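You operate a simulated robot arm through the tools that you are given. There is no shell and no other tool. Be economical: measure what you need, move in short steps, check, and stop when the job is done.

Carry out the task below with a simulated two-armed robot. There is one attempt and no reset: what you move stays moved.

JOB
Pick up the green lantern with one hand, pass it to the other hand and put it on the upper shelf under the blue drawer. Set down upright: green lantern.

The check looks at the end state, three seconds after you hand in, the way a careful person would. Anything else that was tipped, shoved, dropped, spilled or broken makes it a failure.

ROBOT AND FRAMES
Two 6-joint arms with two-finger parallel grippers on one trunk, on a base that drives. Base frame: it is fixed to the floor where the robot stands at the start and does not move with it; the origin is under the middle of the robot, x ahead of it, y to its left, z up. Lengths are in m, angles in rad, forces in N, time in s.
The left shoulder is at the start at [0.28, 0.185, 0.98], the right one opposite. With the tool pointing down near the work surface each hand reaches from about 0.56 to 0.94 m from the robot's upright axis, wherever it stands, measured 20 degrees to its own side. Places, roughly: upper shelf under the blue drawer [0.7, -0.3, 0.4]. Payload 1.57 kg a hand.
The TCP of each hand is the grasp point between the finger pads, 0.03 m short of the fingertips. In the tool frame z runs along the fingers and y along their closing line. The gripper opens to 0.08 m. The fingers are 0.017 m wide and 0.012 m thick; the gripper's body (0.04 by 0.082 m) begins 0.08 m behind the TCP.
Orientation is that of the tool frame in the base frame, as a unit quaternion [w, x, y, z]. With the fingers straight down and closing along the base's y, the tool's x points along the base's -x, its y along +y and its z along -z.

CONTROLS
- The arms move only by the tool jog_arm. It takes "left_steps", "right_steps" or both (then of equal length, played together; a hand with none holds still); each is text: rows parted by semicolons, each of 7 numbers parted by spaces: the opening in per cent of the stroke, from 0 (shut) to 100 (fully open), then the shift along the tool's x, y, z in units of 25 mm (1.0 is 25 mm), then the turn, a rotation vector about the tool's x, y, z in units of 6 degrees (1.0 is 6 degrees). In form: hand x y z wx wy wz; .... A call has 1 to 20 rows; each row shifts and turns the commanded pose from where the row before left it, along the tool's axes as they then stand. A call with a number of a shift or a turn outside -1 to 1 is refused whole. A row lasts 0.2 s, in which the tool goes at most 0.05 m and 0.15 rad; a call with a longer step from one row to the next is refused whole, and so is a gripper value outside its range. Where a pose cannot be reached the arm comes as near as it can. A force on the tool above 40 N (or 10 N above the force at the start of the call, whichever is more), or a blocked arm, ends the call early, and 0.2 s more pass. Each finger travels about 0.153 m/s and halts on what it meets, pressing with about 36 N; the grip force reading is that of the motor and also rises with nothing between the fingers. The clock runs only during rows and for 0.2 s after the last one: add rows that do not move to give the fingers time. It gives the time, the measured TCP pose, the force on the tool (base axes), the opening and the grip force at its end, in the units of the frame above (readings bear some noise), with the torque about the TCP (base axes, N m) and any sound that the robot's microphone picked up.
- Cameras (640 x 400 px; columns grow to the right, rows downward): "scene" is now at [0.2261, -0.033, 1.4101]; the picture's right is [-0.46, -0.89, 0.00], its down [-0.72, 0.37, -0.58] and it looks along [0.52, -0.27, -0.81] (base axes); focal length 250 px, centre (320, 200). "left" rides on the left gripper at [0.072, 0.007, -0.122] in its tool frame; the picture's right is [-0.09, 1.00, 0.00], its down [-0.84, -0.08, -0.54] and it looks along [-0.54, -0.05, 0.84] (tool axes); focal length 238 px, centre (320, 200). "right" rides on the right gripper at [0.072, -0.007, -0.122] in its tool frame; the picture's right is [0.09, 1.00, 0.00], its down [-0.84, 0.08, -0.54] and it looks along [-0.54, 0.05, 0.84] (tool axes); focal length 238 px, centre (320, 200). There is no depth. A picture from a camera that has moved, and an enlarged one, comes with that camera's place and axes in the base frame and with its lens.
- snapshot(camera): a new picture of that camera. The clock stands still meanwhile.
- raise_lower(by): slides the trunk up (or, below 0, down) by that many m; the arms and the scene camera ride with it, the base frame stays. It gives what a move gives, with no picture.
- base_move(legs): drives the robot by 1 to 6 legs, each [ahead, turn to the left] in m and rad, along the robot's own axes; the way and the turn of a leg run together, so that a leg with both is an arc; at most 1.5 m and 3.142 rad a leg. The arms and the cameras ride along, it lands a little off, and it stops where it bumps. It gives what a move gives.
- aim_head(pan, tilt): turns the head with the scene camera to pan (to the left, within 1.501 rad either way) and tilt (down, from -0.506 to 1.204), counted from straight ahead of the robot. It gives what a move gives.
- zoom(camera, box): a new picture of the part [left, top, right, bottom] of that camera's present view, enlarged. The clock stands still meanwhile.
- hand_in(): hands the job in; it is judged then, once.

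Go step by step. Nothing tells you exact positions but the pictures and the camera data: compare them with the known pose of the tool, close in by small moves and look again before you grip or let go. The budget is 120 turns and 92 pictures, counting those below and the enlarged ones. Unless the task says otherwise, let go and move clear before handing in, and close with one line.

The tools are called after "Call:" by a JSON object that holds its "op" and its "data". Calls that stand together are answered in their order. jog_arm: Moves the arms, as the interface text tells. Its arguments: {"type":"object","properties":{"left_steps":{"type":"string"},"right_steps":{"type":"string"}},"required":[]} The other tools are called the same way: raise_lower (by) slides the trunk up or down; base_move (legs) drives the base; aim_head (pan, tilt) turns the head that bears the scene camera; snapshot (camera) takes a picture; zoom (camera, box) takes an enlarged picture of a part of a camera's view; hand_in () hands the job in.

At the start:

```text
clock: 0.0
left_eef_pos: [0.5493, 0.0697, 1.0869]
left_tool_rot: [0.0, 0.0, 1.0, 0.0]
left_wrist_force: [-0.5, 0.1, -0.4]
left_wrist_torque: [0.0, 0.0, 0.01]
left_width: 0.08
left_gripper_force: 0.0
right_eef_pos: [0.4422, -0.4192, 1.0799]
right_tool_rot: [-0.001, -0.001, 1.0, 0.0]
right_wrist_force: [0.0, -0.3, -0.8]
right_wrist_torque: [0.01, 0.0, 0.0]
right_width: 0.0798
right_gripper_force: 0.1
trunk travel left (down, up): [-0.675, 0.315]
robot x, y, heading: [-0.0019, 0.0009, 0.001]
head pan, tilt: [-0.478, 0.948]
```

scene: 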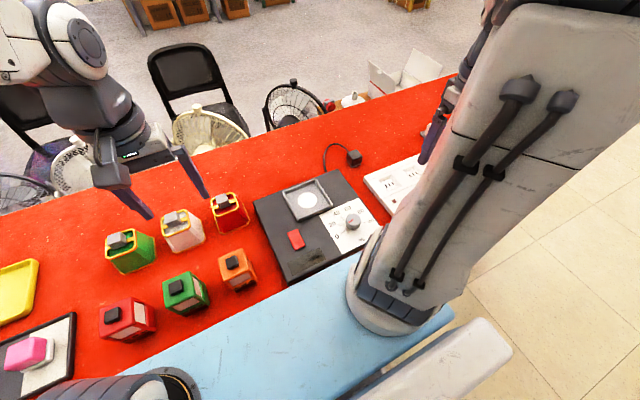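
right: 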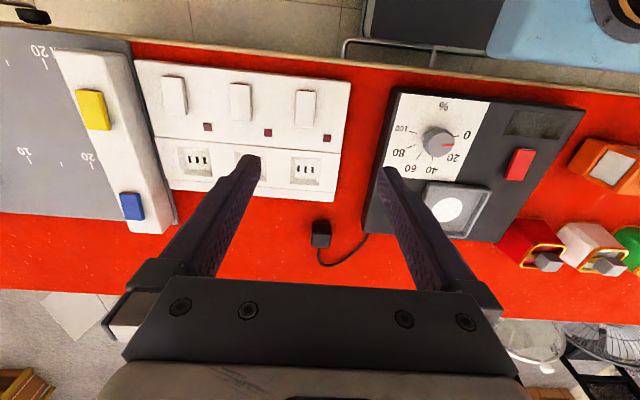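
left: 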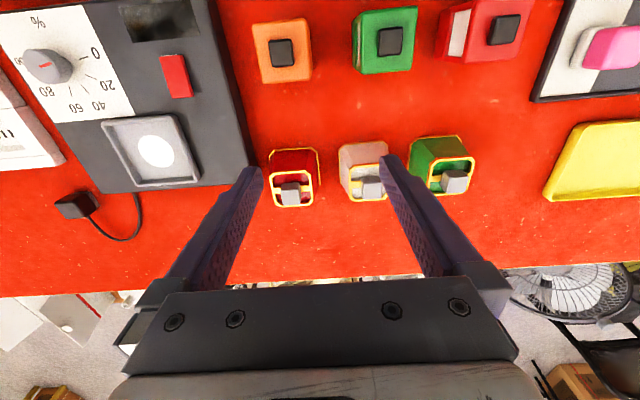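

I see two rows of small box-like objects on a red table, and a blue surface nearer the robot. I'll zoom to tell which one is the green lantern, and look for the shelf.

Call:
{"op": "zoom", "data": {"camera": "scene", "box": [80, 170, 280, 350]}}

Call:
{"op": "zoom", "data": {"camera": "left", "box": [240, 0, 540, 220]}}

Call:
{"op": "aim_head", "data": {"pan": -0.6, "tilt": 1.2}}

Call:
{"op": "snapshot", "data": {"camera": "scene"}}

```text
2.22 times, centred on (180, 260) of scene
camera zoom: at [0.2261, -0.033, 1.4101], right [-0.46, -0.89, 0.0], down [-0.72, 0.37, -0.58], along [0.52, -0.27, -0.81], focal length 555 px, centre (631, 67)
```

zoom: 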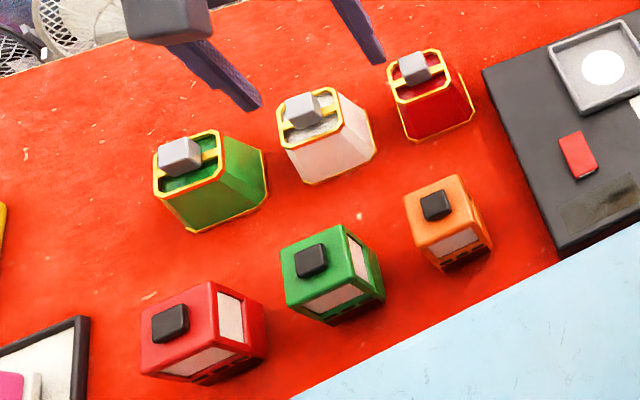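

```text
1.82 times, centred on (390, 110) of left
camera zoom: at [0.4779, 0.0757, 1.2099], right [0.09, 1.0, 0.0], down [0.84, -0.08, 0.54], along [0.54, -0.05, -0.84], focal length 433 px, centre (193, 364)
```

zoom: 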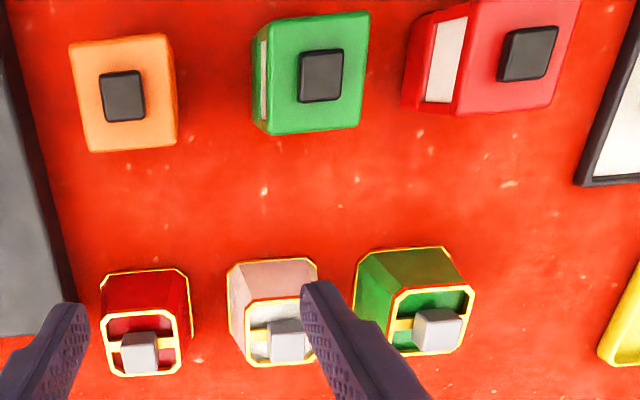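

```text
clock: 0.8
left_eef_pos: [0.5503, 0.0699, 1.0866]
left_tool_rot: [0.0, 0.0, 1.0, 0.0]
left_wrist_force: [-0.3, -1.1, 0.8]
left_wrist_torque: [-0.01, -0.03, -0.03]
left_width: 0.0801
left_gripper_force: 0.1
right_eef_pos: [0.4414, -0.4174, 1.0803]
right_tool_rot: [0.0, 0.0, 1.0, 0.0]
right_wrist_force: [0.3, -0.6, 0.4]
right_wrist_torque: [0.01, 0.05, -0.04]
right_width: 0.0801
right_gripper_force: 0.1
trunk travel left (down, up): [-0.675, 0.315]
robot x, y, heading: [0.0004, -0.003, -0.001]
head pan, tilt: [-0.6, 1.201]
```

```text
86 pictures are left
camera scene: at [0.2076, -0.0312, 1.3938], right [-0.56, -0.83, 0.0], down [-0.77, 0.53, -0.36], along [0.3, -0.2, -0.93], focal length 250 px, centre (320, 200)
```

scene: 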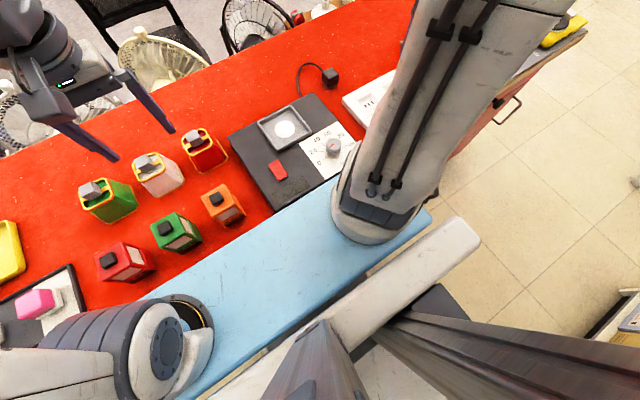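

The front row (orange/green/red, windowed sides, black knob) looks like lanterns, and the rear row has yellow rims; the front green top is near (0.48, 0.146, 0.925). I'll back away to see the furniture's front and the shelf.

Call:
{"op": "base_move", "data": {"legs": [[-0.6, 0]]}}

Call:
{"op": "aim_head", "data": {"pan": -0.25, "tilt": 0.75}}

Call:
{"op": "snapshot", "data": {"camera": "scene"}}

```text
clock: 3.2
left_eef_pos: [0.2506, 0.0686, 1.088]
left_tool_rot: [0.0, 0.001, 1.0, 0.001]
left_wrist_force: [0.2, 0.1, 0.5]
left_wrist_torque: [-0.01, -0.02, -0.01]
left_width: 0.08
left_gripper_force: 0.0
right_eef_pos: [0.142, -0.4196, 1.0813]
right_tool_rot: [0.0, 0.0, 1.0, -0.001]
right_wrist_force: [0.0, -0.4, -1.3]
right_wrist_torque: [-0.01, 0.03, -0.03]
right_width: 0.0799
right_gripper_force: 0.1
trunk travel left (down, up): [-0.675, 0.315]
robot x, y, heading: [-0.2983, -0.0033, -0.004]
head pan, tilt: [-0.6, 1.201]
stopped in leg 1: the robot was blocked; the commanded pose is now the measured one
```

```text
clock: 4.1
left_eef_pos: [0.2506, 0.0671, 1.0863]
left_tool_rot: [0.0, 0.001, 1.0, 0.0]
left_wrist_force: [0.0, -0.1, -1.1]
left_wrist_torque: [-0.05, -0.01, 0.0]
left_width: 0.0802
left_gripper_force: 0.2
right_eef_pos: [0.1425, -0.4188, 1.081]
right_tool_rot: [-0.001, 0.002, 1.0, -0.001]
right_wrist_force: [-0.8, 0.3, 0.6]
right_wrist_torque: [0.03, -0.01, 0.01]
right_width: 0.0801
right_gripper_force: 0.0
trunk travel left (down, up): [-0.675, 0.315]
robot x, y, heading: [-0.2982, 0.0051, 0.001]
head pan, tilt: [-0.25, 0.75]
```

```text
85 pictures are left
camera scene: at [-0.0576, -0.0215, 1.4254], right [-0.25, -0.97, 0.0], down [-0.66, 0.17, -0.73], along [0.71, -0.18, -0.68], focal length 250 px, centre (320, 200)
```

scene: 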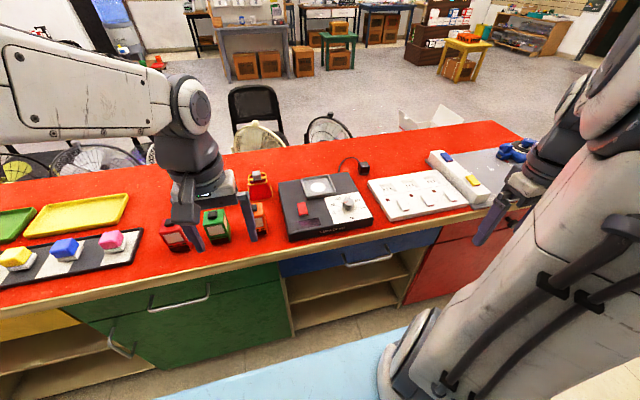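

The cabinet front is visible: a blue drawer with an open two-shelf bay below it, facing the robot. I zoom on the bay and the small objects.

Call:
{"op": "zoom", "data": {"camera": "scene", "box": [250, 220, 450, 345]}}

Call:
{"op": "zoom", "data": {"camera": "scene", "box": [140, 160, 290, 260]}}

Call:
{"op": "snapshot", "data": {"camera": "left"}}

```text
3.20 times, centred on (350, 282) of scene
camera zoom: at [-0.0576, -0.0215, 1.4254], right [-0.25, -0.97, 0.0], down [-0.66, 0.17, -0.73], along [0.71, -0.18, -0.68], focal length 799 px, centre (224, -64)
```

zoom: 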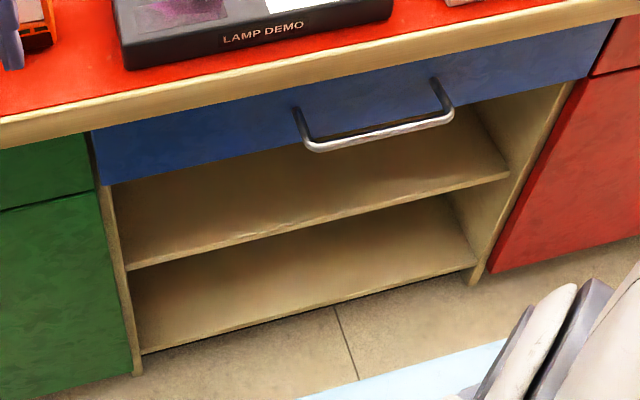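

```text
4.00 times, centred on (215, 210) of scene
camera zoom: at [-0.0576, -0.0215, 1.4254], right [-0.25, -0.97, 0.0], down [-0.66, 0.17, -0.73], along [0.71, -0.18, -0.68], focal length 999 px, centre (740, 160)
```

zoom: 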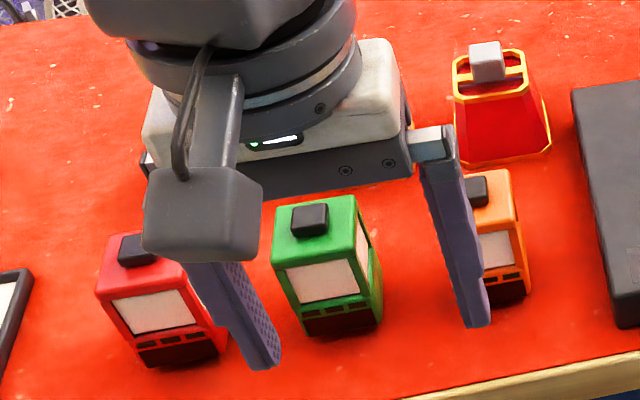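

```text
82 pictures are left
camera left: at [0.1786, 0.0749, 1.2103], right [0.09, 1.0, 0.0], down [0.84, -0.08, 0.54], along [0.54, -0.05, -0.84], focal length 238 px, centre (320, 200)
```

left: 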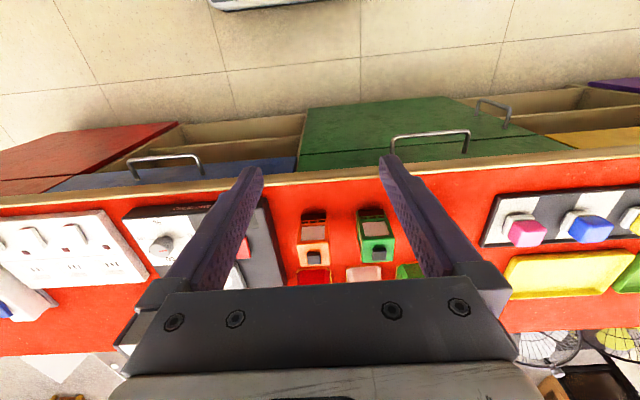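

I'll lower the trunk for a side view of the objects and a better look into the shelf; the hands are in front of the table edge (x≈0.37), so it's clear.

Call:
{"op": "raise_lower", "data": {"by": -0.3}}

Call:
{"op": "aim_head", "data": {"pan": 0.0, "tilt": 0.4}}

Call:
{"op": "snapshot", "data": {"camera": "scene"}}

```text
clock: 7.1
left_eef_pos: [0.2501, 0.0688, 0.7876]
left_tool_rot: [0.001, 0.001, 1.0, -0.001]
left_wrist_force: [-0.6, 0.1, 0.4]
left_wrist_torque: [-0.01, 0.0, -0.03]
left_width: 0.0799
left_gripper_force: 0.1
right_eef_pos: [0.1421, -0.4191, 0.7813]
right_tool_rot: [0.001, 0.001, 1.0, -0.001]
right_wrist_force: [0.0, 0.5, -0.4]
right_wrist_torque: [0.0, 0.0, -0.03]
right_width: 0.0798
right_gripper_force: 0.0
trunk travel left (down, up): [-0.375, 0.615]
robot x, y, heading: [-0.3004, -0.0002, 0.001]
head pan, tilt: [-0.25, 0.75]
```

```text
clock: 7.9
left_eef_pos: [0.2497, 0.0684, 0.7871]
left_tool_rot: [0.0, 0.001, 1.0, 0.0]
left_wrist_force: [0.3, 0.0, -0.1]
left_wrist_torque: [0.01, -0.02, 0.03]
left_width: 0.0803
left_gripper_force: 0.0
right_eef_pos: [0.1417, -0.4192, 0.7812]
right_tool_rot: [0.0, 0.001, 1.0, -0.001]
right_wrist_force: [-0.3, 0.0, -0.2]
right_wrist_torque: [-0.02, 0.01, 0.02]
right_width: 0.0799
right_gripper_force: 0.0
trunk travel left (down, up): [-0.375, 0.615]
robot x, y, heading: [-0.2986, -0.0017, -0.004]
head pan, tilt: [0.0, 0.4]
```

```text
81 pictures are left
camera scene: at [-0.0452, -0.0011, 1.1565], right [0.0, -1.0, 0.0], down [-0.39, 0.0, -0.92], along [0.92, 0.0, -0.39], focal length 250 px, centre (320, 200)
```

scene: 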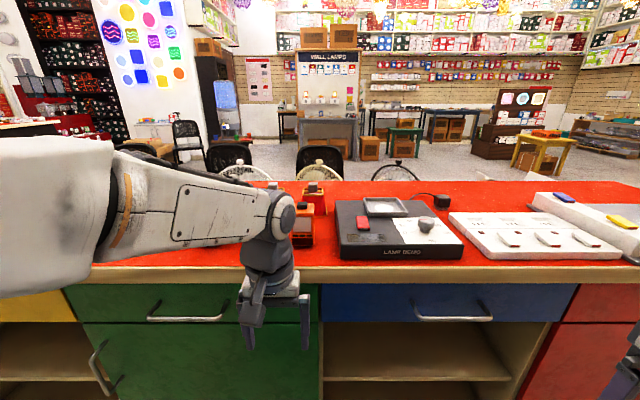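

The arm hides the green ones, but orange and red siblings show; zoom there.

Call:
{"op": "zoom", "data": {"camera": "scene", "box": [270, 165, 350, 255]}}

Call:
{"op": "zoom", "data": {"camera": "left", "box": [220, 0, 560, 300]}}

```text
4.44 times, centred on (310, 210) of scene
camera zoom: at [-0.0452, -0.0011, 1.1565], right [0.0, -1.0, 0.0], down [-0.39, 0.0, -0.92], along [0.92, 0.0, -0.39], focal length 1110 px, centre (364, 156)
```

zoom: 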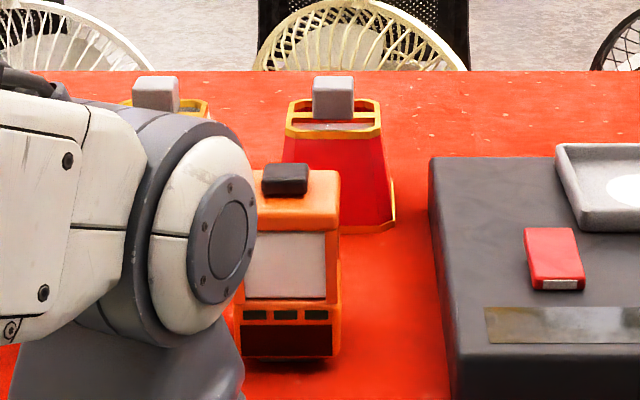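

```text
1.33 times, centred on (390, 150) of left
camera zoom: at [0.1786, 0.0749, 0.9103], right [0.09, 1.0, 0.0], down [0.84, -0.08, 0.54], along [0.54, -0.05, -0.84], focal length 318 px, centre (227, 267)
```

zoom: 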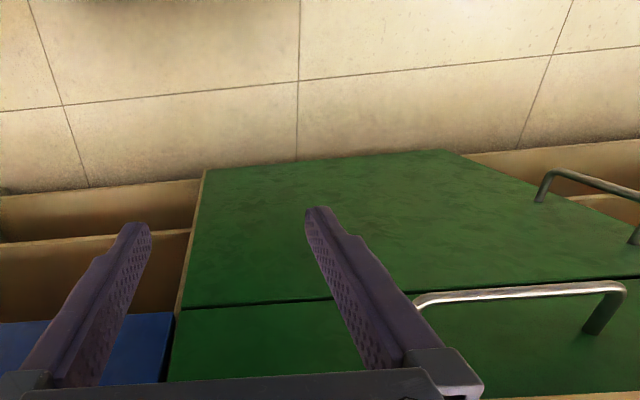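

The front-row items have glazed windows, a vented base and a knob, so I take the front green one as the lantern; the rear ones look like open lampshades. I'll raise the trunk again, turn the left hand 90° so it closes along x, and look closer.

Call:
{"op": "raise_lower", "data": {"by": 0.3}}

Call:
{"op": "jog_arm", "data": {"left_steps": "100 0 0 0 0 0 1; 100 0 0 0 0 0 1; 100 0 0 0 0 0 1; 100 0 0 0 0 0 1; 100 0 0 0 0 0 1; 100 0 0 0 0 0 1; 100 0 0 0 0 0 1; 100 0 0 0 0 0 1; 100 0 0 0 0 0 1; 100 0 0 0 0 0 1; 100 0 0 0 0 0 1; 100 0 0 0 0 0 1; 100 0 0 0 0 0 1; 100 0 0 0 0 0 1; 100 0 0 0 0 0 1"}}

Call:
{"op": "aim_head", "data": {"pan": 0.2, "tilt": 0.75}}

Call:
{"op": "snapshot", "data": {"camera": "scene"}}

Call:
{"op": "snapshot", "data": {"camera": "left"}}

```text
clock: 10.9
left_eef_pos: [0.2503, 0.0693, 1.0867]
left_tool_rot: [0.0, 0.0, 1.0, 0.0]
left_wrist_force: [0.5, -0.6, -0.1]
left_wrist_torque: [-0.02, 0.0, 0.0]
left_width: 0.0797
left_gripper_force: 0.0
right_eef_pos: [0.1411, -0.4194, 1.0814]
right_tool_rot: [-0.001, 0.001, 1.0, -0.001]
right_wrist_force: [-0.2, -0.5, -0.4]
right_wrist_torque: [0.0, 0.0, 0.02]
right_width: 0.0797
right_gripper_force: 0.1
trunk travel left (down, up): [-0.675, 0.315]
robot x, y, heading: [-0.3018, -0.0, -0.007]
head pan, tilt: [0.0, 0.4]
```

```text
clock: 14.1
left_eef_pos: [0.2503, 0.069, 1.0875]
left_tool_rot: [0.0, 0.709, 0.705, -0.001]
left_wrist_force: [1.2, 0.4, 0.1]
left_wrist_torque: [0.02, 0.02, 0.0]
left_width: 0.0799
left_gripper_force: 0.0
right_eef_pos: [0.1415, -0.4193, 1.0804]
right_tool_rot: [0.0, 0.001, 1.0, -0.001]
right_wrist_force: [0.3, 0.0, 0.2]
right_wrist_torque: [-0.01, 0.0, 0.03]
right_width: 0.0797
right_gripper_force: 0.0
trunk travel left (down, up): [-0.675, 0.315]
robot x, y, heading: [-0.2953, -0.0015, -0.007]
head pan, tilt: [0.0, 0.4]
```

```text
clock: 14.9
left_eef_pos: [0.2508, 0.0691, 1.0868]
left_tool_rot: [0.0, 0.708, 0.707, 0.0]
left_wrist_force: [0.2, 0.9, -0.3]
left_wrist_torque: [0.02, -0.02, 0.0]
left_width: 0.0802
left_gripper_force: 0.0
right_eef_pos: [0.1419, -0.4201, 1.0811]
right_tool_rot: [0.0, 0.001, 1.0, -0.001]
right_wrist_force: [0.1, 0.0, -0.2]
right_wrist_torque: [-0.01, 0.0, 0.04]
right_width: 0.0801
right_gripper_force: 0.1
trunk travel left (down, up): [-0.675, 0.315]
robot x, y, heading: [-0.2981, -0.0003, -0.001]
head pan, tilt: [0.201, 0.75]
```

```text
78 pictures are left
camera scene: at [-0.0565, 0.0155, 1.4256], right [0.19, -0.98, 0.0], down [-0.67, -0.13, -0.73], along [0.72, 0.14, -0.68], focal length 250 px, centre (320, 200)
```

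scene: 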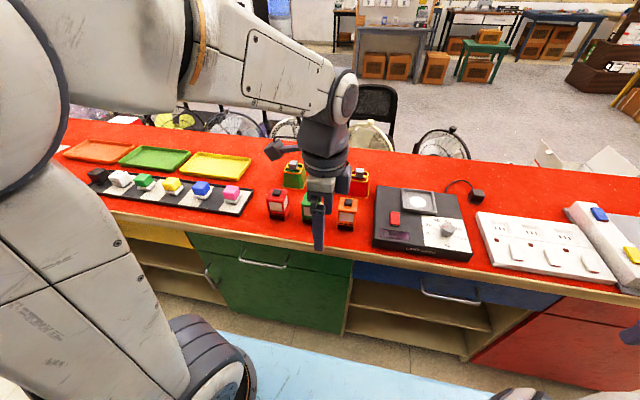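

```text
77 pictures are left
camera left: at [0.2574, 0.14, 1.2104], right [1.0, -0.09, 0.0], down [-0.08, -0.84, 0.54], along [-0.05, -0.54, -0.84], focal length 238 px, centre (320, 200)
```

left: 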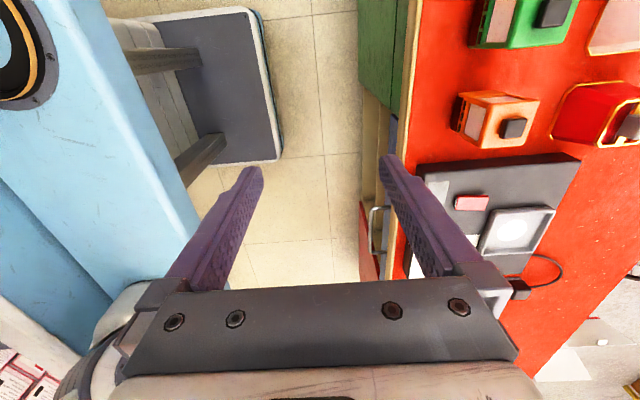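

Rotation worked. Now moving the left hand over the estimated lantern position, keeping height.

Call:
{"op": "jog_arm", "data": {"left_steps": "100 0.31 0.93 0 0 0 0; 100 0.31 0.93 0 0 0 0; 100 0.31 0.93 0 0 0 0; 100 0.31 0.93 0 0 0 0; 100 0.31 0.93 0 0 0 0; 100 0.31 0.93 0 0 0 0; 100 0.31 0.93 0 0 0 0; 100 0.31 0.93 0 0 0 0; 100 0.31 0.93 0 0 0 0; 100 0.31 0.93 0 0 0 0"}}

Call:
{"op": "snapshot", "data": {"camera": "left"}}

Call:
{"op": "zoom", "data": {"camera": "scene", "box": [240, 120, 400, 260]}}

```text
clock: 17.1
left_eef_pos: [0.4803, 0.1475, 1.0869]
left_tool_rot: [0.001, 0.708, 0.707, 0.0]
left_wrist_force: [-0.4, 0.5, -0.4]
left_wrist_torque: [0.0, 0.01, 0.02]
left_width: 0.0798
left_gripper_force: 0.1
right_eef_pos: [0.1421, -0.4195, 1.0807]
right_tool_rot: [0.0, 0.002, 1.0, -0.001]
right_wrist_force: [0.1, 0.1, -0.1]
right_wrist_torque: [0.0, -0.03, -0.02]
right_width: 0.0799
right_gripper_force: 0.1
trunk travel left (down, up): [-0.675, 0.315]
robot x, y, heading: [-0.3016, 0.0006, -0.005]
head pan, tilt: [0.201, 0.75]
```

```text
76 pictures are left
camera left: at [0.4887, 0.2182, 1.2109], right [1.0, -0.09, 0.0], down [-0.08, -0.84, 0.54], along [-0.05, -0.54, -0.84], focal length 238 px, centre (320, 200)
```

left: 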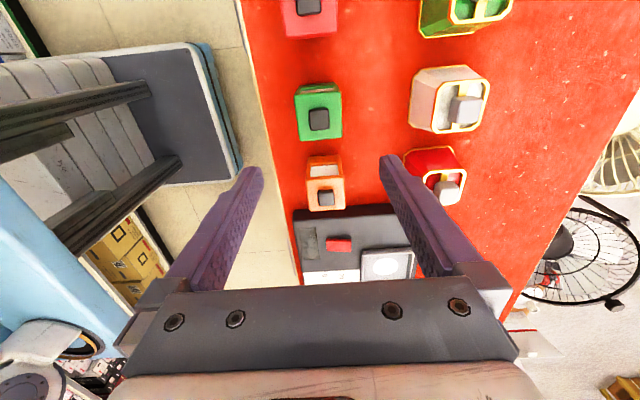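

```text
2.86 times, centred on (320, 190) of scene
camera zoom: at [-0.0567, 0.0155, 1.4255], right [0.2, -0.98, 0.0], down [-0.67, -0.13, -0.73], along [0.72, 0.14, -0.68], focal length 713 px, centre (320, 229)
```

zoom: 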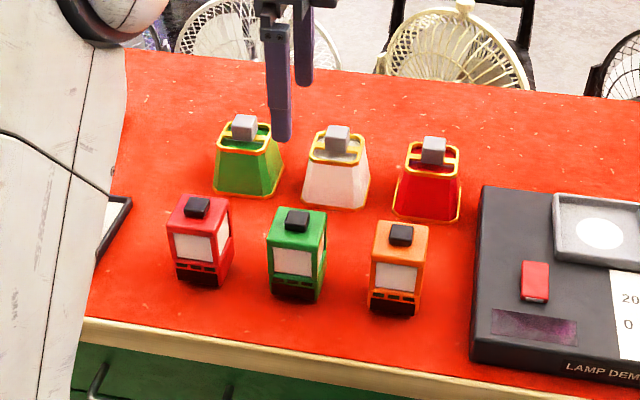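

The lantern estimate looks consistent; before gripping I want clear close-ups of both green objects to be sure of identity.

Call:
{"op": "zoom", "data": {"camera": "scene", "box": [285, 140, 345, 200]}}

Call:
{"op": "zoom", "data": {"camera": "left", "box": [380, 0, 520, 110]}}

Call:
{"op": "zoom", "data": {"camera": "left", "box": [270, 40, 370, 220]}}

```text
6.67 times, centred on (315, 170) of scene
camera zoom: at [-0.0567, 0.0155, 1.4255], right [0.2, -0.98, 0.0], down [-0.67, -0.13, -0.73], along [0.72, 0.14, -0.68], focal length 1664 px, centre (353, 400)
```

zoom: 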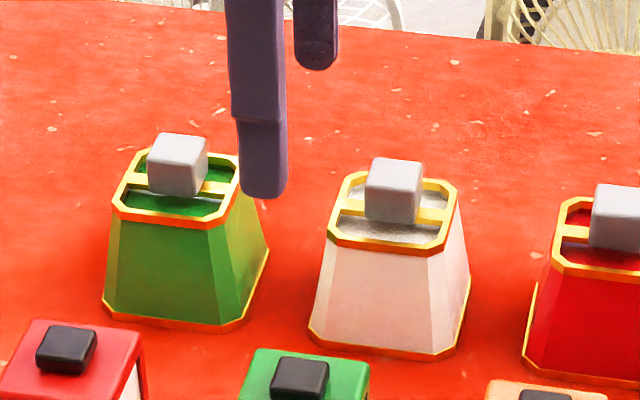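

```text
3.64 times, centred on (450, 55) of left
camera zoom: at [0.4887, 0.2182, 1.2109], right [1.0, -0.09, 0.0], down [-0.08, -0.84, 0.54], along [-0.05, -0.54, -0.84], focal length 867 px, centre (-153, 727)
```

zoom: 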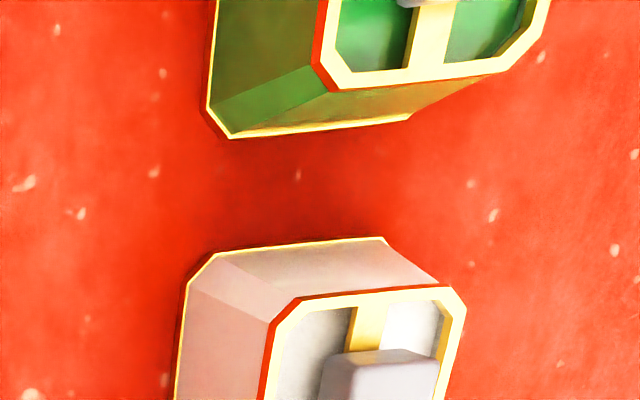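

```text
2.22 times, centred on (320, 130) of left
camera zoom: at [0.4887, 0.2182, 1.2109], right [1.0, -0.09, 0.0], down [-0.08, -0.84, 0.54], along [-0.05, -0.54, -0.84], focal length 530 px, centre (320, 356)
```

zoom: 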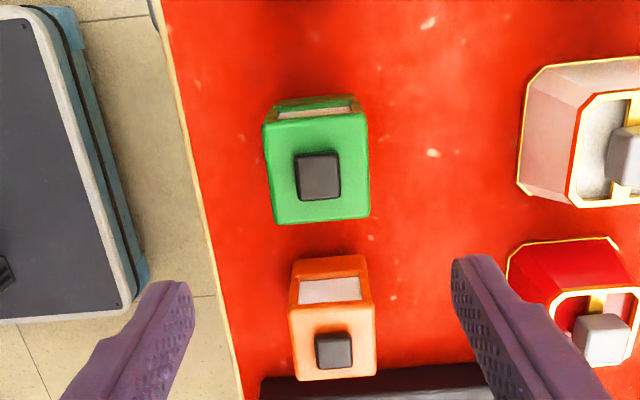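

The front green box has panes on all sides: that's the lantern, ~0.06 m square, ~0.09 m tall on a table at z≈0.83, centred near (0.481, 0.146). I descend to just above it and check.

Call:
{"op": "jog_arm", "data": {"left_steps": "100 -0.05 0.03 0.7 0 0 0; 100 0 0 0.7 0 0 0; 100 0 0 0.7 0 0 0; 100 0 0 0.7 0 0 0; 100 0 0 0.7 0 0 0; 100 0 0 0.7 0 0 0; 100 0 0 0.5 0 0 0"}}

Call:
{"op": "snapshot", "data": {"camera": "left"}}

Call:
{"op": "zoom", "data": {"camera": "scene", "box": [260, 130, 360, 230]}}

```text
clock: 18.7
left_eef_pos: [0.4837, 0.1452, 0.9694]
left_tool_rot: [0.0, 0.708, 0.706, 0.001]
left_wrist_force: [-0.1, -0.4, 0.5]
left_wrist_torque: [-0.01, 0.02, 0.0]
left_width: 0.0795
left_gripper_force: 0.0
right_eef_pos: [0.1417, -0.4197, 1.0803]
right_tool_rot: [0.0, 0.001, 1.0, -0.001]
right_wrist_force: [-0.6, -0.7, -0.2]
right_wrist_torque: [0.02, 0.0, 0.02]
right_width: 0.08
right_gripper_force: 0.1
trunk travel left (down, up): [-0.675, 0.315]
robot x, y, heading: [-0.3003, 0.0015, -0.003]
head pan, tilt: [0.201, 0.75]
```

```text
71 pictures are left
camera left: at [0.4908, 0.2161, 1.0929], right [1.0, -0.09, 0.0], down [-0.08, -0.84, 0.54], along [-0.05, -0.54, -0.84], focal length 238 px, centre (320, 200)
```

left: 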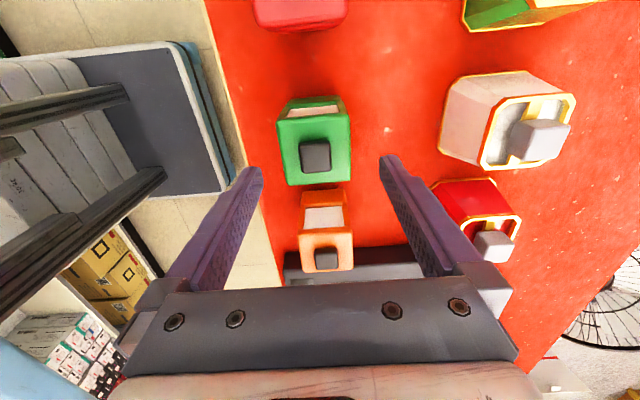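

```text
4.00 times, centred on (310, 180) of scene
camera zoom: at [-0.0565, 0.0155, 1.4255], right [0.2, -0.98, 0.0], down [-0.67, -0.13, -0.73], along [0.72, 0.14, -0.68], focal length 999 px, centre (360, 280)
```

zoom: 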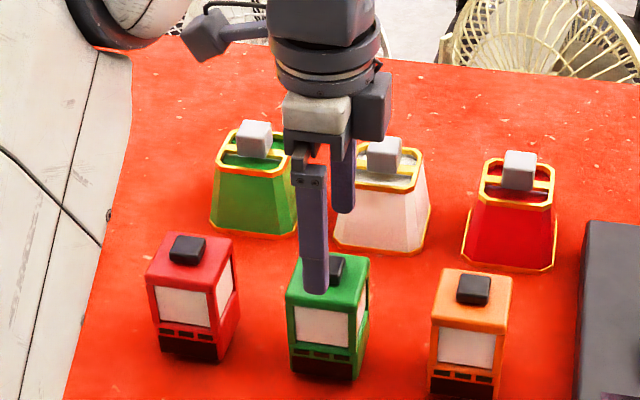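

Alignment is good to a few mm (lantern centre ≈(0.481, 0.148)). Small correction, then descend around it.

Call:
{"op": "jog_arm", "data": {"left_steps": "100 0.1 -0.12 0 0 0 0; 100 0 0 0 0 0 0; 100 0 0 0.43 0 0 0; 100 0 0 0.43 0 0 0; 100 0 0 0.43 0 0 0; 100 0 0 0.43 0 0 0; 100 0 0 0.43 0 0 0; 100 0 0 0.43 0 0 0; 100 0 0 0 0 0 0"}}

Call:
{"op": "zoom", "data": {"camera": "left", "box": [200, 50, 440, 260]}}

Call:
{"op": "zoom", "data": {"camera": "scene", "box": [270, 150, 350, 230]}}

```text
clock: 20.7
left_eef_pos: [0.4796, 0.1479, 0.9058]
left_tool_rot: [0.0, 0.708, 0.706, 0.0]
left_wrist_force: [-0.1, -0.3, 0.0]
left_wrist_torque: [0.01, 0.0, -0.02]
left_width: 0.0801
left_gripper_force: 0.1
right_eef_pos: [0.1415, -0.4206, 1.0814]
right_tool_rot: [0.001, 0.001, 1.0, 0.0]
right_wrist_force: [-0.2, -0.3, 0.1]
right_wrist_torque: [0.03, -0.03, 0.01]
right_width: 0.08
right_gripper_force: 0.0
trunk travel left (down, up): [-0.675, 0.315]
robot x, y, heading: [-0.2992, -0.0028, -0.006]
head pan, tilt: [0.201, 0.75]
```

```text
1.90 times, centred on (320, 155) of left
camera zoom: at [0.4873, 0.2185, 1.0285], right [1.0, -0.09, 0.0], down [-0.08, -0.84, 0.54], along [-0.05, -0.54, -0.84], focal length 454 px, centre (320, 286)
```

zoom: 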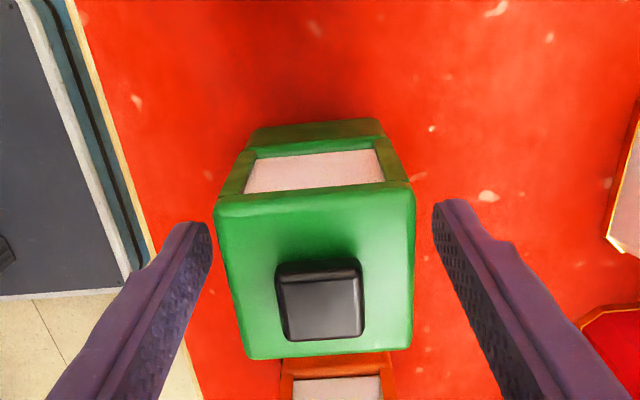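

```text
5.00 times, centred on (310, 190) of scene
camera zoom: at [-0.0564, 0.0155, 1.4255], right [0.2, -0.98, 0.0], down [-0.67, -0.13, -0.73], along [0.72, 0.14, -0.68], focal length 1248 px, centre (370, 250)
```

zoom: 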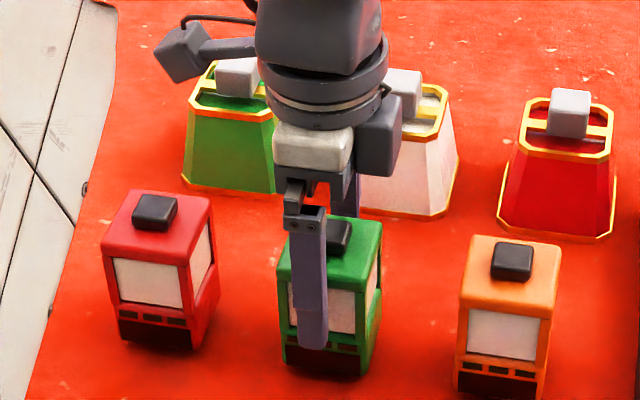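

The fingers straddle the lantern cleanly. I raise slightly (to leave room for the other hand below) and close.

Call:
{"op": "jog_arm", "data": {"left_steps": "100 0.12 0.0 -0.25 0 0 0; 100 0 0 0 0 0 0; 60 0 0 0 0 0 0; 30 0 0 0 0 0 0; 10 0 0 0 0 0 0; 0 0 0 0 0 0 0; 0 0 0 0 0 0 0; 0 0 0 0 0 0 0"}}

Call:
{"op": "zoom", "data": {"camera": "left", "box": [200, 50, 440, 260]}}

```text
clock: 22.5
left_eef_pos: [0.4791, 0.1505, 0.9107]
left_tool_rot: [0.0, 0.707, 0.707, 0.0]
left_wrist_force: [1.2, 1.4, -0.9]
left_wrist_torque: [0.12, -0.02, -0.03]
left_width: 0.0558
left_gripper_force: 35.9
right_eef_pos: [0.1422, -0.419, 1.0815]
right_tool_rot: [0.0, 0.002, 1.0, -0.001]
right_wrist_force: [-0.2, -0.9, 0.3]
right_wrist_torque: [-0.02, -0.01, 0.0]
right_width: 0.0802
right_gripper_force: 0.0
trunk travel left (down, up): [-0.675, 0.315]
robot x, y, heading: [-0.2983, 0.0048, -0.009]
head pan, tilt: [0.201, 0.75]
```

```text
1.90 times, centred on (320, 155) of left
camera zoom: at [0.4875, 0.222, 1.0347], right [1.0, -0.09, 0.0], down [-0.08, -0.84, 0.54], along [-0.05, -0.54, -0.84], focal length 454 px, centre (320, 286)
```

zoom: 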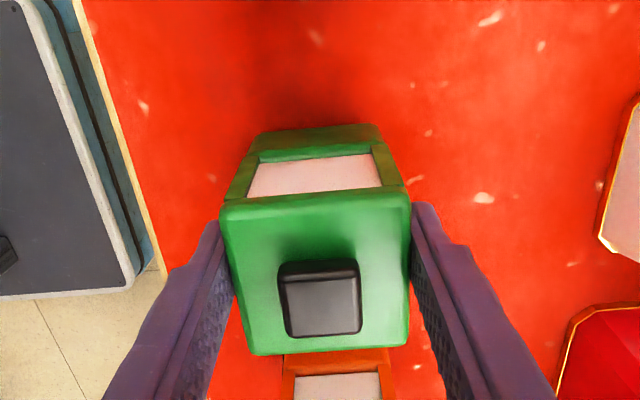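

Gripped (0.056 m wide). Lift straight up, while the right hand begins rolling 180° so that its camera ends on top when it points forward.

Call:
{"op": "jog_arm", "data": {"left_steps": "0 0 0 -0.3 0 0 0; 0 0 0 -0.5 0 0 0; 0 0 0 -0.7 0 0 0; 0 0 0 -0.8 0 0 0; 0 0 0 -0.8 0 0 0; 0 0 0 -0.8 0 0 0; 0 0 0 -0.8 0 0 0; 0 0 0 -0.8 0 0 0; 0 0 0 -0.8 0 0 0; 0 0 0 -0.8 0 0 0; 0 0 0 -0.8 0 0 0; 0 0 0 -0.8 0 0 0; 0 0 0 -0.5 0 0 0; 0 0 0 0 0 0 0; 0 0 0 0 0 0 0", "right_steps": "100 0 0 0 0 0 -1; 100 0 0 0 0 0 -1; 100 0 0 0 0 0 -1; 100 0 0 0 0 0 -1; 100 0 0 0 0 0 -1; 100 0 0 0 0 0 -1; 100 0 0 0 0 0 -1; 100 0 0 0 0 0 -1; 100 0 0 0 0 0 -1; 100 0 0 0 0 0 -1; 100 0 0 0 0 0 -1; 100 0 0 0 0 0 -1; 100 0 0 0 0 0 -1; 100 0 0 0 0 0 -1; 100 0 0 0 0 0 -1"}}

Call:
{"op": "jog_arm", "data": {"right_steps": "100 0 0 0 0 0 -1; 100 0 0 0 0 0 -1; 100 0 0 0 0 0 -1; 100 0 0 0 0 0 -1; 100 0 0 0 0 0 -1; 100 0 0 0 0 0 -1; 100 0 0 0 0 0 -1; 100 0 0 0 0 0 -1; 100 0 0 0 0 0 -1; 100 0 0 0 0 0 -1; 100 0 0 0 0 0 -1; 100 0 0 0 0 0 -1; 100 0 0 0 0 0 -1; 100 0 0 0 0 0 -1; 100 0 0 0 0 0 -1"}}

Call:
{"op": "snapshot", "data": {"camera": "scene"}}

```text
clock: 25.7
left_eef_pos: [0.4808, 0.1499, 1.1392]
left_tool_rot: [0.0, 0.708, 0.706, -0.001]
left_wrist_force: [0.5, 1.1, -4.2]
left_wrist_torque: [0.02, 0.01, 0.01]
left_width: 0.0561
left_gripper_force: 36.1
right_eef_pos: [0.142, -0.4195, 1.081]
right_tool_rot: [0.0, 0.707, -0.707, 0.0]
right_wrist_force: [0.3, 0.7, 0.5]
right_wrist_torque: [0.01, -0.01, -0.01]
right_width: 0.0799
right_gripper_force: 0.0
trunk travel left (down, up): [-0.675, 0.315]
robot x, y, heading: [-0.302, 0.0005, -0.005]
head pan, tilt: [0.201, 0.75]
```

```text
clock: 28.9
left_eef_pos: [0.4802, 0.1505, 1.1399]
left_tool_rot: [0.001, 0.708, 0.706, 0.0]
left_wrist_force: [0.6, 0.6, -4.0]
left_wrist_torque: [0.02, -0.02, -0.01]
left_width: 0.0556
left_gripper_force: 35.8
right_eef_pos: [0.2517, -0.1588, 1.0685]
right_tool_rot: [0.005, 1.0, -0.005, 0.001]
right_wrist_force: [0.3, -0.1, 1.0]
right_wrist_torque: [0.04, 0.0, -0.02]
right_width: 0.0799
right_gripper_force: 0.0
right hand out of reach, approached as far as the arm can: row 5, 6, 7, 8, 9, 10, 11, 12, 13, 14, 15
trunk travel left (down, up): [-0.675, 0.315]
robot x, y, heading: [-0.2968, 0.0007, -0.006]
head pan, tilt: [0.201, 0.75]
```

```text
66 pictures are left
camera scene: at [-0.0563, 0.0155, 1.4254], right [0.2, -0.98, 0.0], down [-0.67, -0.13, -0.73], along [0.72, 0.14, -0.68], focal length 250 px, centre (320, 200)
```

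scene: 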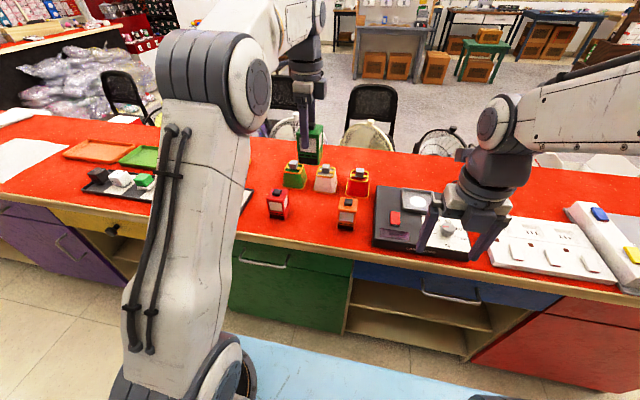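

The right hand reached the rolled orientation but shifted; I'll test a null step to see whether the commanded pose follows the measured one.

Call:
{"op": "jog_arm", "data": {"right_steps": "100 0 0 0 0 0 0; 100 0.3 0 0 0 0 0; 100 0 0 0 0 0 0"}}

```text
clock: 29.7
left_eef_pos: [0.4801, 0.1501, 1.1405]
left_tool_rot: [-0.001, 0.708, 0.706, -0.001]
left_wrist_force: [0.7, 0.6, -4.9]
left_wrist_torque: [0.06, 0.03, 0.0]
left_width: 0.0561
left_gripper_force: 36.4
right_eef_pos: [0.2582, -0.156, 1.0689]
right_tool_rot: [0.003, 1.0, -0.003, 0.001]
right_wrist_force: [0.6, -1.0, -0.3]
right_wrist_torque: [-0.01, -0.02, 0.0]
right_width: 0.0801
right_gripper_force: 0.1
right hand out of reach, approached as far as the arm can: row 2
trunk travel left (down, up): [-0.675, 0.315]
robot x, y, heading: [-0.2987, -0.0001, -0.002]
head pan, tilt: [0.201, 0.75]
```

The command follows the measured pose. Now pitch the right fingers up to point forward while advancing.

Call:
{"op": "jog_arm", "data": {"right_steps": "100 0.5 0 0 0 1 0; 100 0.5 0 0.05 0 1 0; 100 0.49 0 0.1 0 1 0; 100 0.47 0 0.15 0 1 0; 100 0.45 0 0.2 0 1 0; 100 0.43 0 0.25 0 1 0; 100 0.4 0 0.3 0 1 0; 100 0.37 0 0.33 0 1 0"}}

```text
clock: 31.5
left_eef_pos: [0.4798, 0.1499, 1.1412]
left_tool_rot: [0.0, 0.708, 0.707, 0.0]
left_wrist_force: [0.0, 0.2, -4.7]
left_wrist_torque: [0.01, 0.02, -0.02]
left_width: 0.0559
left_gripper_force: 35.5
right_eef_pos: [0.3507, -0.1596, 1.0683]
right_tool_rot: [0.011, 0.927, -0.005, 0.376]
right_wrist_force: [0.2, 0.4, 0.8]
right_wrist_torque: [0.0, 0.0, -0.04]
right_width: 0.0803
right_gripper_force: 0.0
right hand out of reach, approached as far as the arm can: row 8
trunk travel left (down, up): [-0.675, 0.315]
robot x, y, heading: [-0.3002, -0.004, -0.004]
head pan, tilt: [0.201, 0.75]
```

Going well (about 45° pitched). Continue.

Call:
{"op": "jog_arm", "data": {"right_steps": "100 0.34 0 0.37 0 1 0; 100 0.3 0 0.4 0 1 0; 100 0.25 0 0.43 0 1 0; 100 0.2 0 0.45 0 1 0; 100 0.15 0 0.47 0 1 0; 100 0.1 0 0.49 0 1 0; 100 0.05 0 0.5 0 1 0; 100 0 0 0.5 0 0.7 0; 100 0 0 0 0 0 0"}}

Call:
{"op": "snapshot", "data": {"camera": "scene"}}

Call:
{"op": "snapshot", "data": {"camera": "right"}}

```text
clock: 33.5
left_eef_pos: [0.4809, 0.152, 1.14]
left_tool_rot: [0.0, 0.707, 0.707, 0.0]
left_wrist_force: [-0.4, -0.7, -4.9]
left_wrist_torque: [0.04, -0.02, 0.0]
left_width: 0.0556
left_gripper_force: 35.4
right_eef_pos: [0.4596, -0.1353, 1.0732]
right_tool_rot: [0.024, 0.728, -0.003, 0.685]
right_wrist_force: [0.3, 0.3, -0.5]
right_wrist_torque: [-0.02, 0.02, 0.0]
right_width: 0.0801
right_gripper_force: 0.1
right hand out of reach, approached as far as the arm can: row 1, 2, 3, 4, 5, 6, 7, 8
trunk travel left (down, up): [-0.675, 0.315]
robot x, y, heading: [-0.2982, -0.0, 0.0]
head pan, tilt: [0.201, 0.75]
```

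```text
65 pictures are left
camera scene: at [-0.0561, 0.0156, 1.4254], right [0.2, -0.98, 0.0], down [-0.67, -0.13, -0.73], along [0.72, 0.14, -0.68], focal length 250 px, centre (320, 200)
```

scene: 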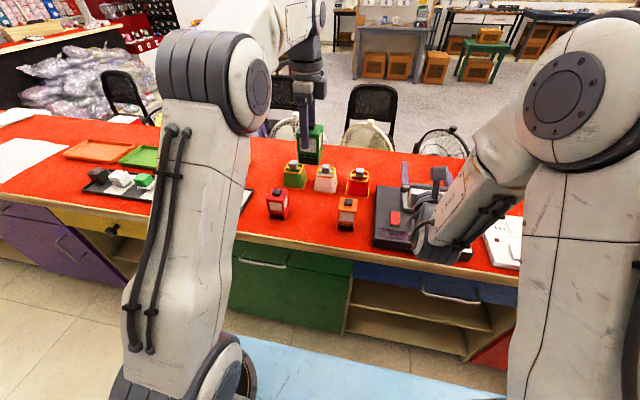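

```text
64 pictures are left
camera right: at [0.3418, -0.1215, 1.1517], right [-0.03, -0.99, 0.12], down [-0.59, -0.08, -0.8], along [0.8, -0.1, -0.59], focal length 238 px, centre (320, 200)
```

right: 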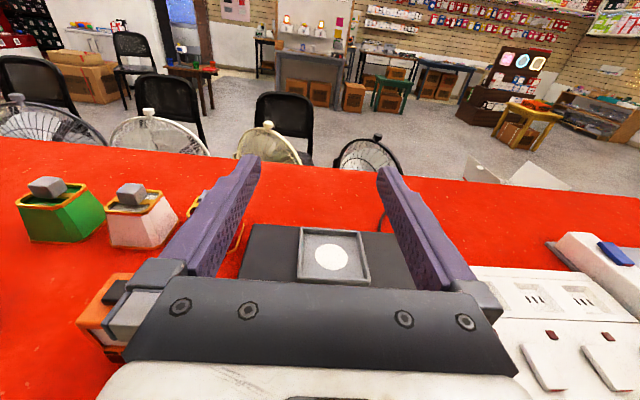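

The right hand now points forward with camera on top at (0.46, -0.135, 1.073). I'll move it toward y≈0 for the hand-over, and the left hand (holding the lantern) forward to x≈0.57.

Call:
{"op": "jog_arm", "data": {"left_steps": "0 0 0.45 0 0 0 0; 0 0 0.45 0 0 0 0; 0 0 0.45 0 0 0 0; 0 0 0.45 0 0 0 0; 0 0 0.45 0 0 0 0; 0 0 0.45 0 0 0 0; 0 0 0.45 0 0 0 0; 0 0 0.45 0 0 0 0; 0 0 0 0 0 0 0", "right_steps": "100 0 -0.6 0 0 0 0; 100 0 -0.6 0 0 0 0; 100 0 -0.6 0 0 0 0; 100 0 -0.6 0 0 0 0; 100 0 -0.6 0 0 0 0; 100 0 -0.6 0 0 0 0; 100 0 -0.6 0 0 0 0; 100 0 -0.6 0 0 0 0; 100 0 0 0 0 0 0"}}

```text
clock: 35.5
left_eef_pos: [0.5374, 0.1509, 1.1363]
left_tool_rot: [0.0, 0.708, 0.707, 0.0]
left_wrist_force: [-0.1, 0.3, -3.9]
left_wrist_torque: [0.03, -0.04, 0.0]
left_width: 0.0556
left_gripper_force: 35.8
left hand out of reach, approached as far as the arm can: row 6, 7, 8
right_eef_pos: [0.4644, -0.0147, 1.0696]
right_tool_rot: [0.023, 0.729, -0.001, 0.685]
right_wrist_force: [-0.6, 1.1, 0.3]
right_wrist_torque: [0.03, 0.01, 0.0]
right_width: 0.0798
right_gripper_force: 0.2
trunk travel left (down, up): [-0.675, 0.315]
robot x, y, heading: [-0.2969, 0.0015, 0.002]
head pan, tilt: [0.201, 0.75]
```

Left is near its forward reach at this height, so I back the right hand off and then slide the lantern over to y≈-0.015.

Call:
{"op": "jog_arm", "data": {"right_steps": "100 0.1 0 -0.6 0 0 0; 100 0.1 0 -0.6 0 0 0; 100 0.1 0 -0.6 0 0 0; 100 0.1 0 -0.6 0 0 0; 100 0.1 0 -0.6 0 0 0; 100 0 0 -0.4 0 0 0; 100 0 0 0 0 0 0"}}

Call:
{"op": "jog_arm", "data": {"left_steps": "0 -0.6 -0.1 0 0 0 0; 0 -0.6 -0.1 0 0 0 0; 0 -0.6 -0.1 0 0 0 0; 0 -0.6 -0.1 0 0 0 0; 0 -0.6 -0.1 0 0 0 0; 0 -0.6 -0.1 0 0 0 0; 0 -0.6 -0.1 0 0 0 0; 0 -0.6 -0.1 0 0 0 0; 0 -0.6 -0.1 0 0 0 0; 0 -0.6 -0.1 0 0 0 0; 0 -0.6 0 0 0 0 0; 0 0 0 0 0 0 0"}}

Call:
{"op": "aim_head", "data": {"pan": 0.0, "tilt": 0.6}}

Call:
{"op": "snapshot", "data": {"camera": "scene"}}

Call:
{"op": "snapshot", "data": {"camera": "right"}}

```text
clock: 37.1
left_eef_pos: [0.5375, 0.1519, 1.1366]
left_tool_rot: [-0.001, 0.707, 0.707, 0.0]
left_wrist_force: [-0.7, -0.8, -4.2]
left_wrist_torque: [0.07, -0.03, -0.04]
left_width: 0.0559
left_gripper_force: 36.1
right_eef_pos: [0.3788, -0.0126, 1.0861]
right_tool_rot: [0.022, 0.728, 0.0, 0.685]
right_wrist_force: [0.1, 1.0, 0.5]
right_wrist_torque: [0.02, 0.0, 0.01]
right_width: 0.0801
right_gripper_force: 0.1
trunk travel left (down, up): [-0.675, 0.315]
robot x, y, heading: [-0.3005, -0.0007, -0.006]
head pan, tilt: [0.201, 0.75]
```

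```text
clock: 39.7
left_eef_pos: [0.5044, -0.0112, 1.1334]
left_tool_rot: [0.001, 0.708, 0.706, 0.0]
left_wrist_force: [-0.3, -0.5, -4.1]
left_wrist_torque: [0.01, 0.0, 0.04]
left_width: 0.0557
left_gripper_force: 35.8
left hand out of reach, approached as far as the arm can: row 10, 11
right_eef_pos: [0.3787, -0.0137, 1.0862]
right_tool_rot: [0.022, 0.729, 0.0, 0.685]
right_wrist_force: [-0.7, 0.0, -0.2]
right_wrist_torque: [0.0, 0.02, -0.01]
right_width: 0.0799
right_gripper_force: 0.0
trunk travel left (down, up): [-0.675, 0.315]
robot x, y, heading: [-0.297, 0.0019, -0.003]
head pan, tilt: [0.201, 0.75]
```

```text
clock: 40.5
left_eef_pos: [0.5054, -0.0115, 1.1336]
left_tool_rot: [0.001, 0.708, 0.706, 0.0]
left_wrist_force: [0.0, -0.1, -5.7]
left_wrist_torque: [0.03, 0.04, 0.01]
left_width: 0.0557
left_gripper_force: 35.5
right_eef_pos: [0.3794, -0.0122, 1.0854]
right_tool_rot: [0.023, 0.728, -0.001, 0.685]
right_wrist_force: [-0.2, 0.4, 0.9]
right_wrist_torque: [0.01, 0.01, 0.03]
right_width: 0.0801
right_gripper_force: 0.0
trunk travel left (down, up): [-0.675, 0.315]
robot x, y, heading: [-0.3008, -0.0009, -0.004]
head pan, tilt: [0.0, 0.6]
```

```text
63 pictures are left
camera scene: at [-0.0492, -0.001, 1.4383], right [0.0, -1.0, 0.0], down [-0.57, 0.0, -0.82], along [0.82, 0.0, -0.57], focal length 250 px, centre (320, 200)
```

scene: 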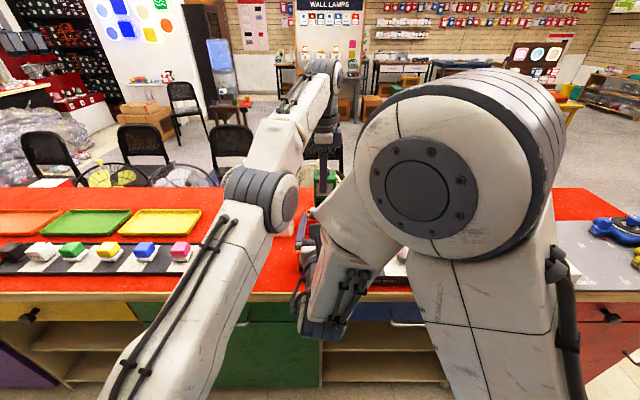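

```text
62 pictures are left
camera right: at [0.2614, 0.0005, 1.1652], right [-0.03, -0.99, 0.12], down [-0.59, -0.08, -0.8], along [0.8, -0.09, -0.59], focal length 238 px, centre (320, 200)
```

right: 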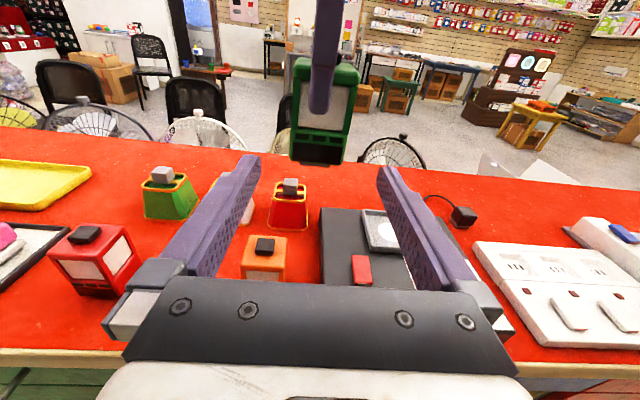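

The lantern is lined up ahead of the open right hand (bottom ≈1.057, right fingers will arrive at ≈1.08, below the left fingertips at 1.104). Advance partway and look.

Call:
{"op": "jog_arm", "data": {"right_steps": "100 0 0 0.5 0 0 0; 100 0 0 0.5 0 0 0; 100 0 0 0.5 0 0 0; 100 0 0 0.5 0 0 0; 100 0 0 0.5 0 0 0; 100 0 0 0.5 0 0 0; 100 0 0 0 0 0 0"}}

Call:
{"op": "snapshot", "data": {"camera": "right"}}

Call:
{"op": "snapshot", "data": {"camera": "left"}}

```text
clock: 42.1
left_eef_pos: [0.5048, -0.0108, 1.1324]
left_tool_rot: [0.0, 0.708, 0.706, 0.0]
left_wrist_force: [0.6, -0.6, -4.3]
left_wrist_torque: [0.02, -0.02, -0.02]
left_width: 0.0556
left_gripper_force: 35.8
right_eef_pos: [0.4553, -0.014, 1.0815]
right_tool_rot: [0.022, 0.728, -0.001, 0.685]
right_wrist_force: [0.4, -0.1, -0.8]
right_wrist_torque: [-0.01, 0.03, 0.01]
right_width: 0.0801
right_gripper_force: 0.0
trunk travel left (down, up): [-0.675, 0.315]
robot x, y, heading: [-0.3013, -0.0031, -0.002]
head pan, tilt: [0.0, 0.6]
```

```text
61 pictures are left
camera right: at [0.3374, -0.0017, 1.1608], right [-0.03, -0.99, 0.12], down [-0.6, -0.08, -0.8], along [0.8, -0.09, -0.59], focal length 238 px, centre (320, 200)
```

right: 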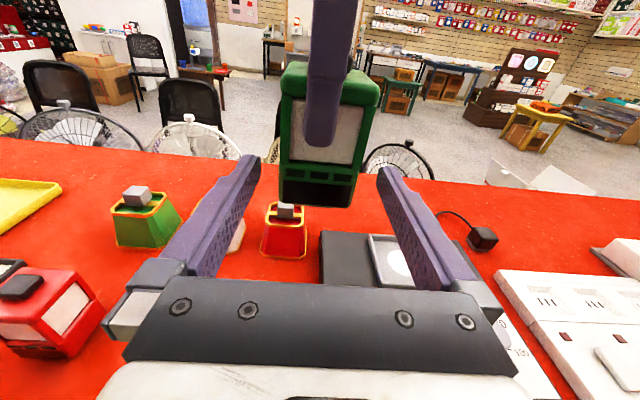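

```text
60 pictures are left
camera left: at [0.5126, 0.0598, 1.2564], right [1.0, -0.09, 0.0], down [-0.08, -0.84, 0.54], along [-0.05, -0.54, -0.84], focal length 238 px, centre (320, 200)
```

left: 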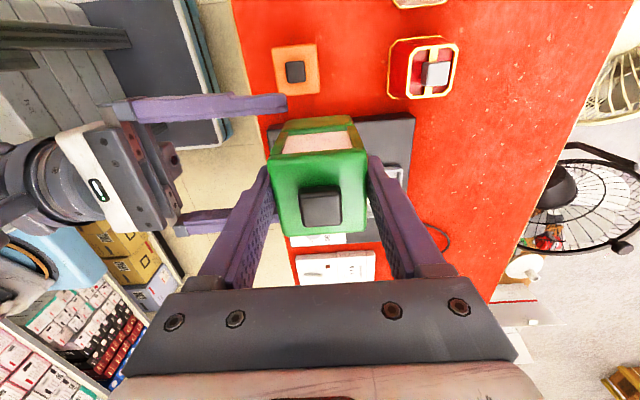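

Centring is good. Advance the last 5 cm.

Call:
{"op": "jog_arm", "data": {"right_steps": "100 0 0 0.4 0 0 0; 100 0 0 0.4 0 0 0; 100 0 0 0.4 0 0 0; 100 0 0 0.4 0 0 0; 100 0 0 0.4 0 0 0; 100 0 0 0 0 0 0"}}

Call:
{"op": "snapshot", "data": {"camera": "right"}}

Call:
{"op": "snapshot", "data": {"camera": "left"}}

```text
clock: 43.5
left_eef_pos: [0.507, -0.0108, 1.1341]
left_tool_rot: [0.0, 0.708, 0.706, 0.0]
left_wrist_force: [0.1, -0.6, -4.3]
left_wrist_torque: [0.03, 0.0, 0.02]
left_width: 0.0558
left_gripper_force: 36.0
right_eef_pos: [0.5048, -0.0168, 1.0791]
right_tool_rot: [0.023, 0.729, -0.001, 0.684]
right_wrist_force: [-0.4, -0.2, -0.9]
right_wrist_torque: [0.01, -0.01, -0.02]
right_width: 0.0798
right_gripper_force: 0.0
trunk travel left (down, up): [-0.675, 0.315]
robot x, y, heading: [-0.3002, -0.0004, -0.003]
head pan, tilt: [0.0, 0.6]
```

```text
59 pictures are left
camera right: at [0.3868, -0.0035, 1.1585], right [-0.03, -0.99, 0.12], down [-0.6, -0.08, -0.8], along [0.8, -0.09, -0.59], focal length 238 px, centre (320, 200)
```

right: 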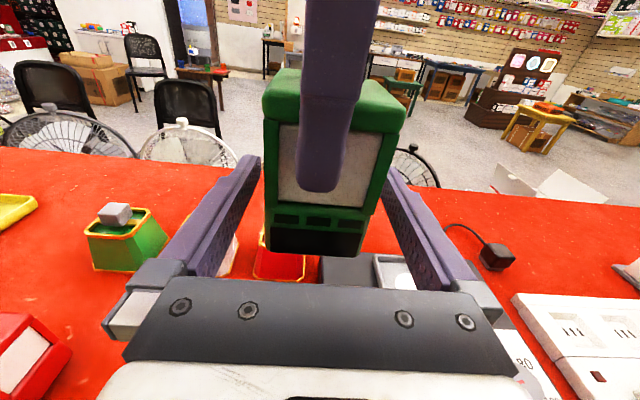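

```text
58 pictures are left
camera left: at [0.5126, 0.0598, 1.2564], right [1.0, -0.09, 0.0], down [-0.08, -0.84, 0.54], along [-0.05, -0.54, -0.84], focal length 238 px, centre (320, 200)
```

left: 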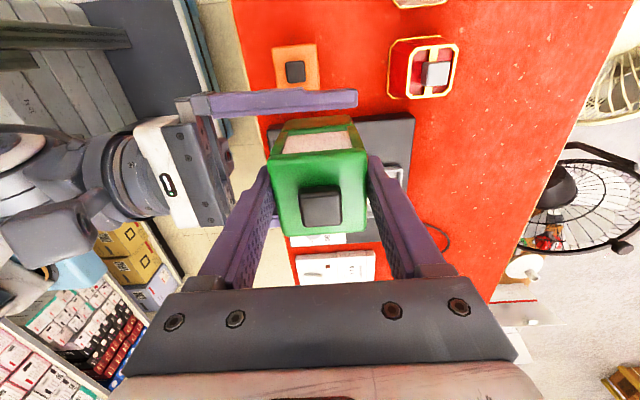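

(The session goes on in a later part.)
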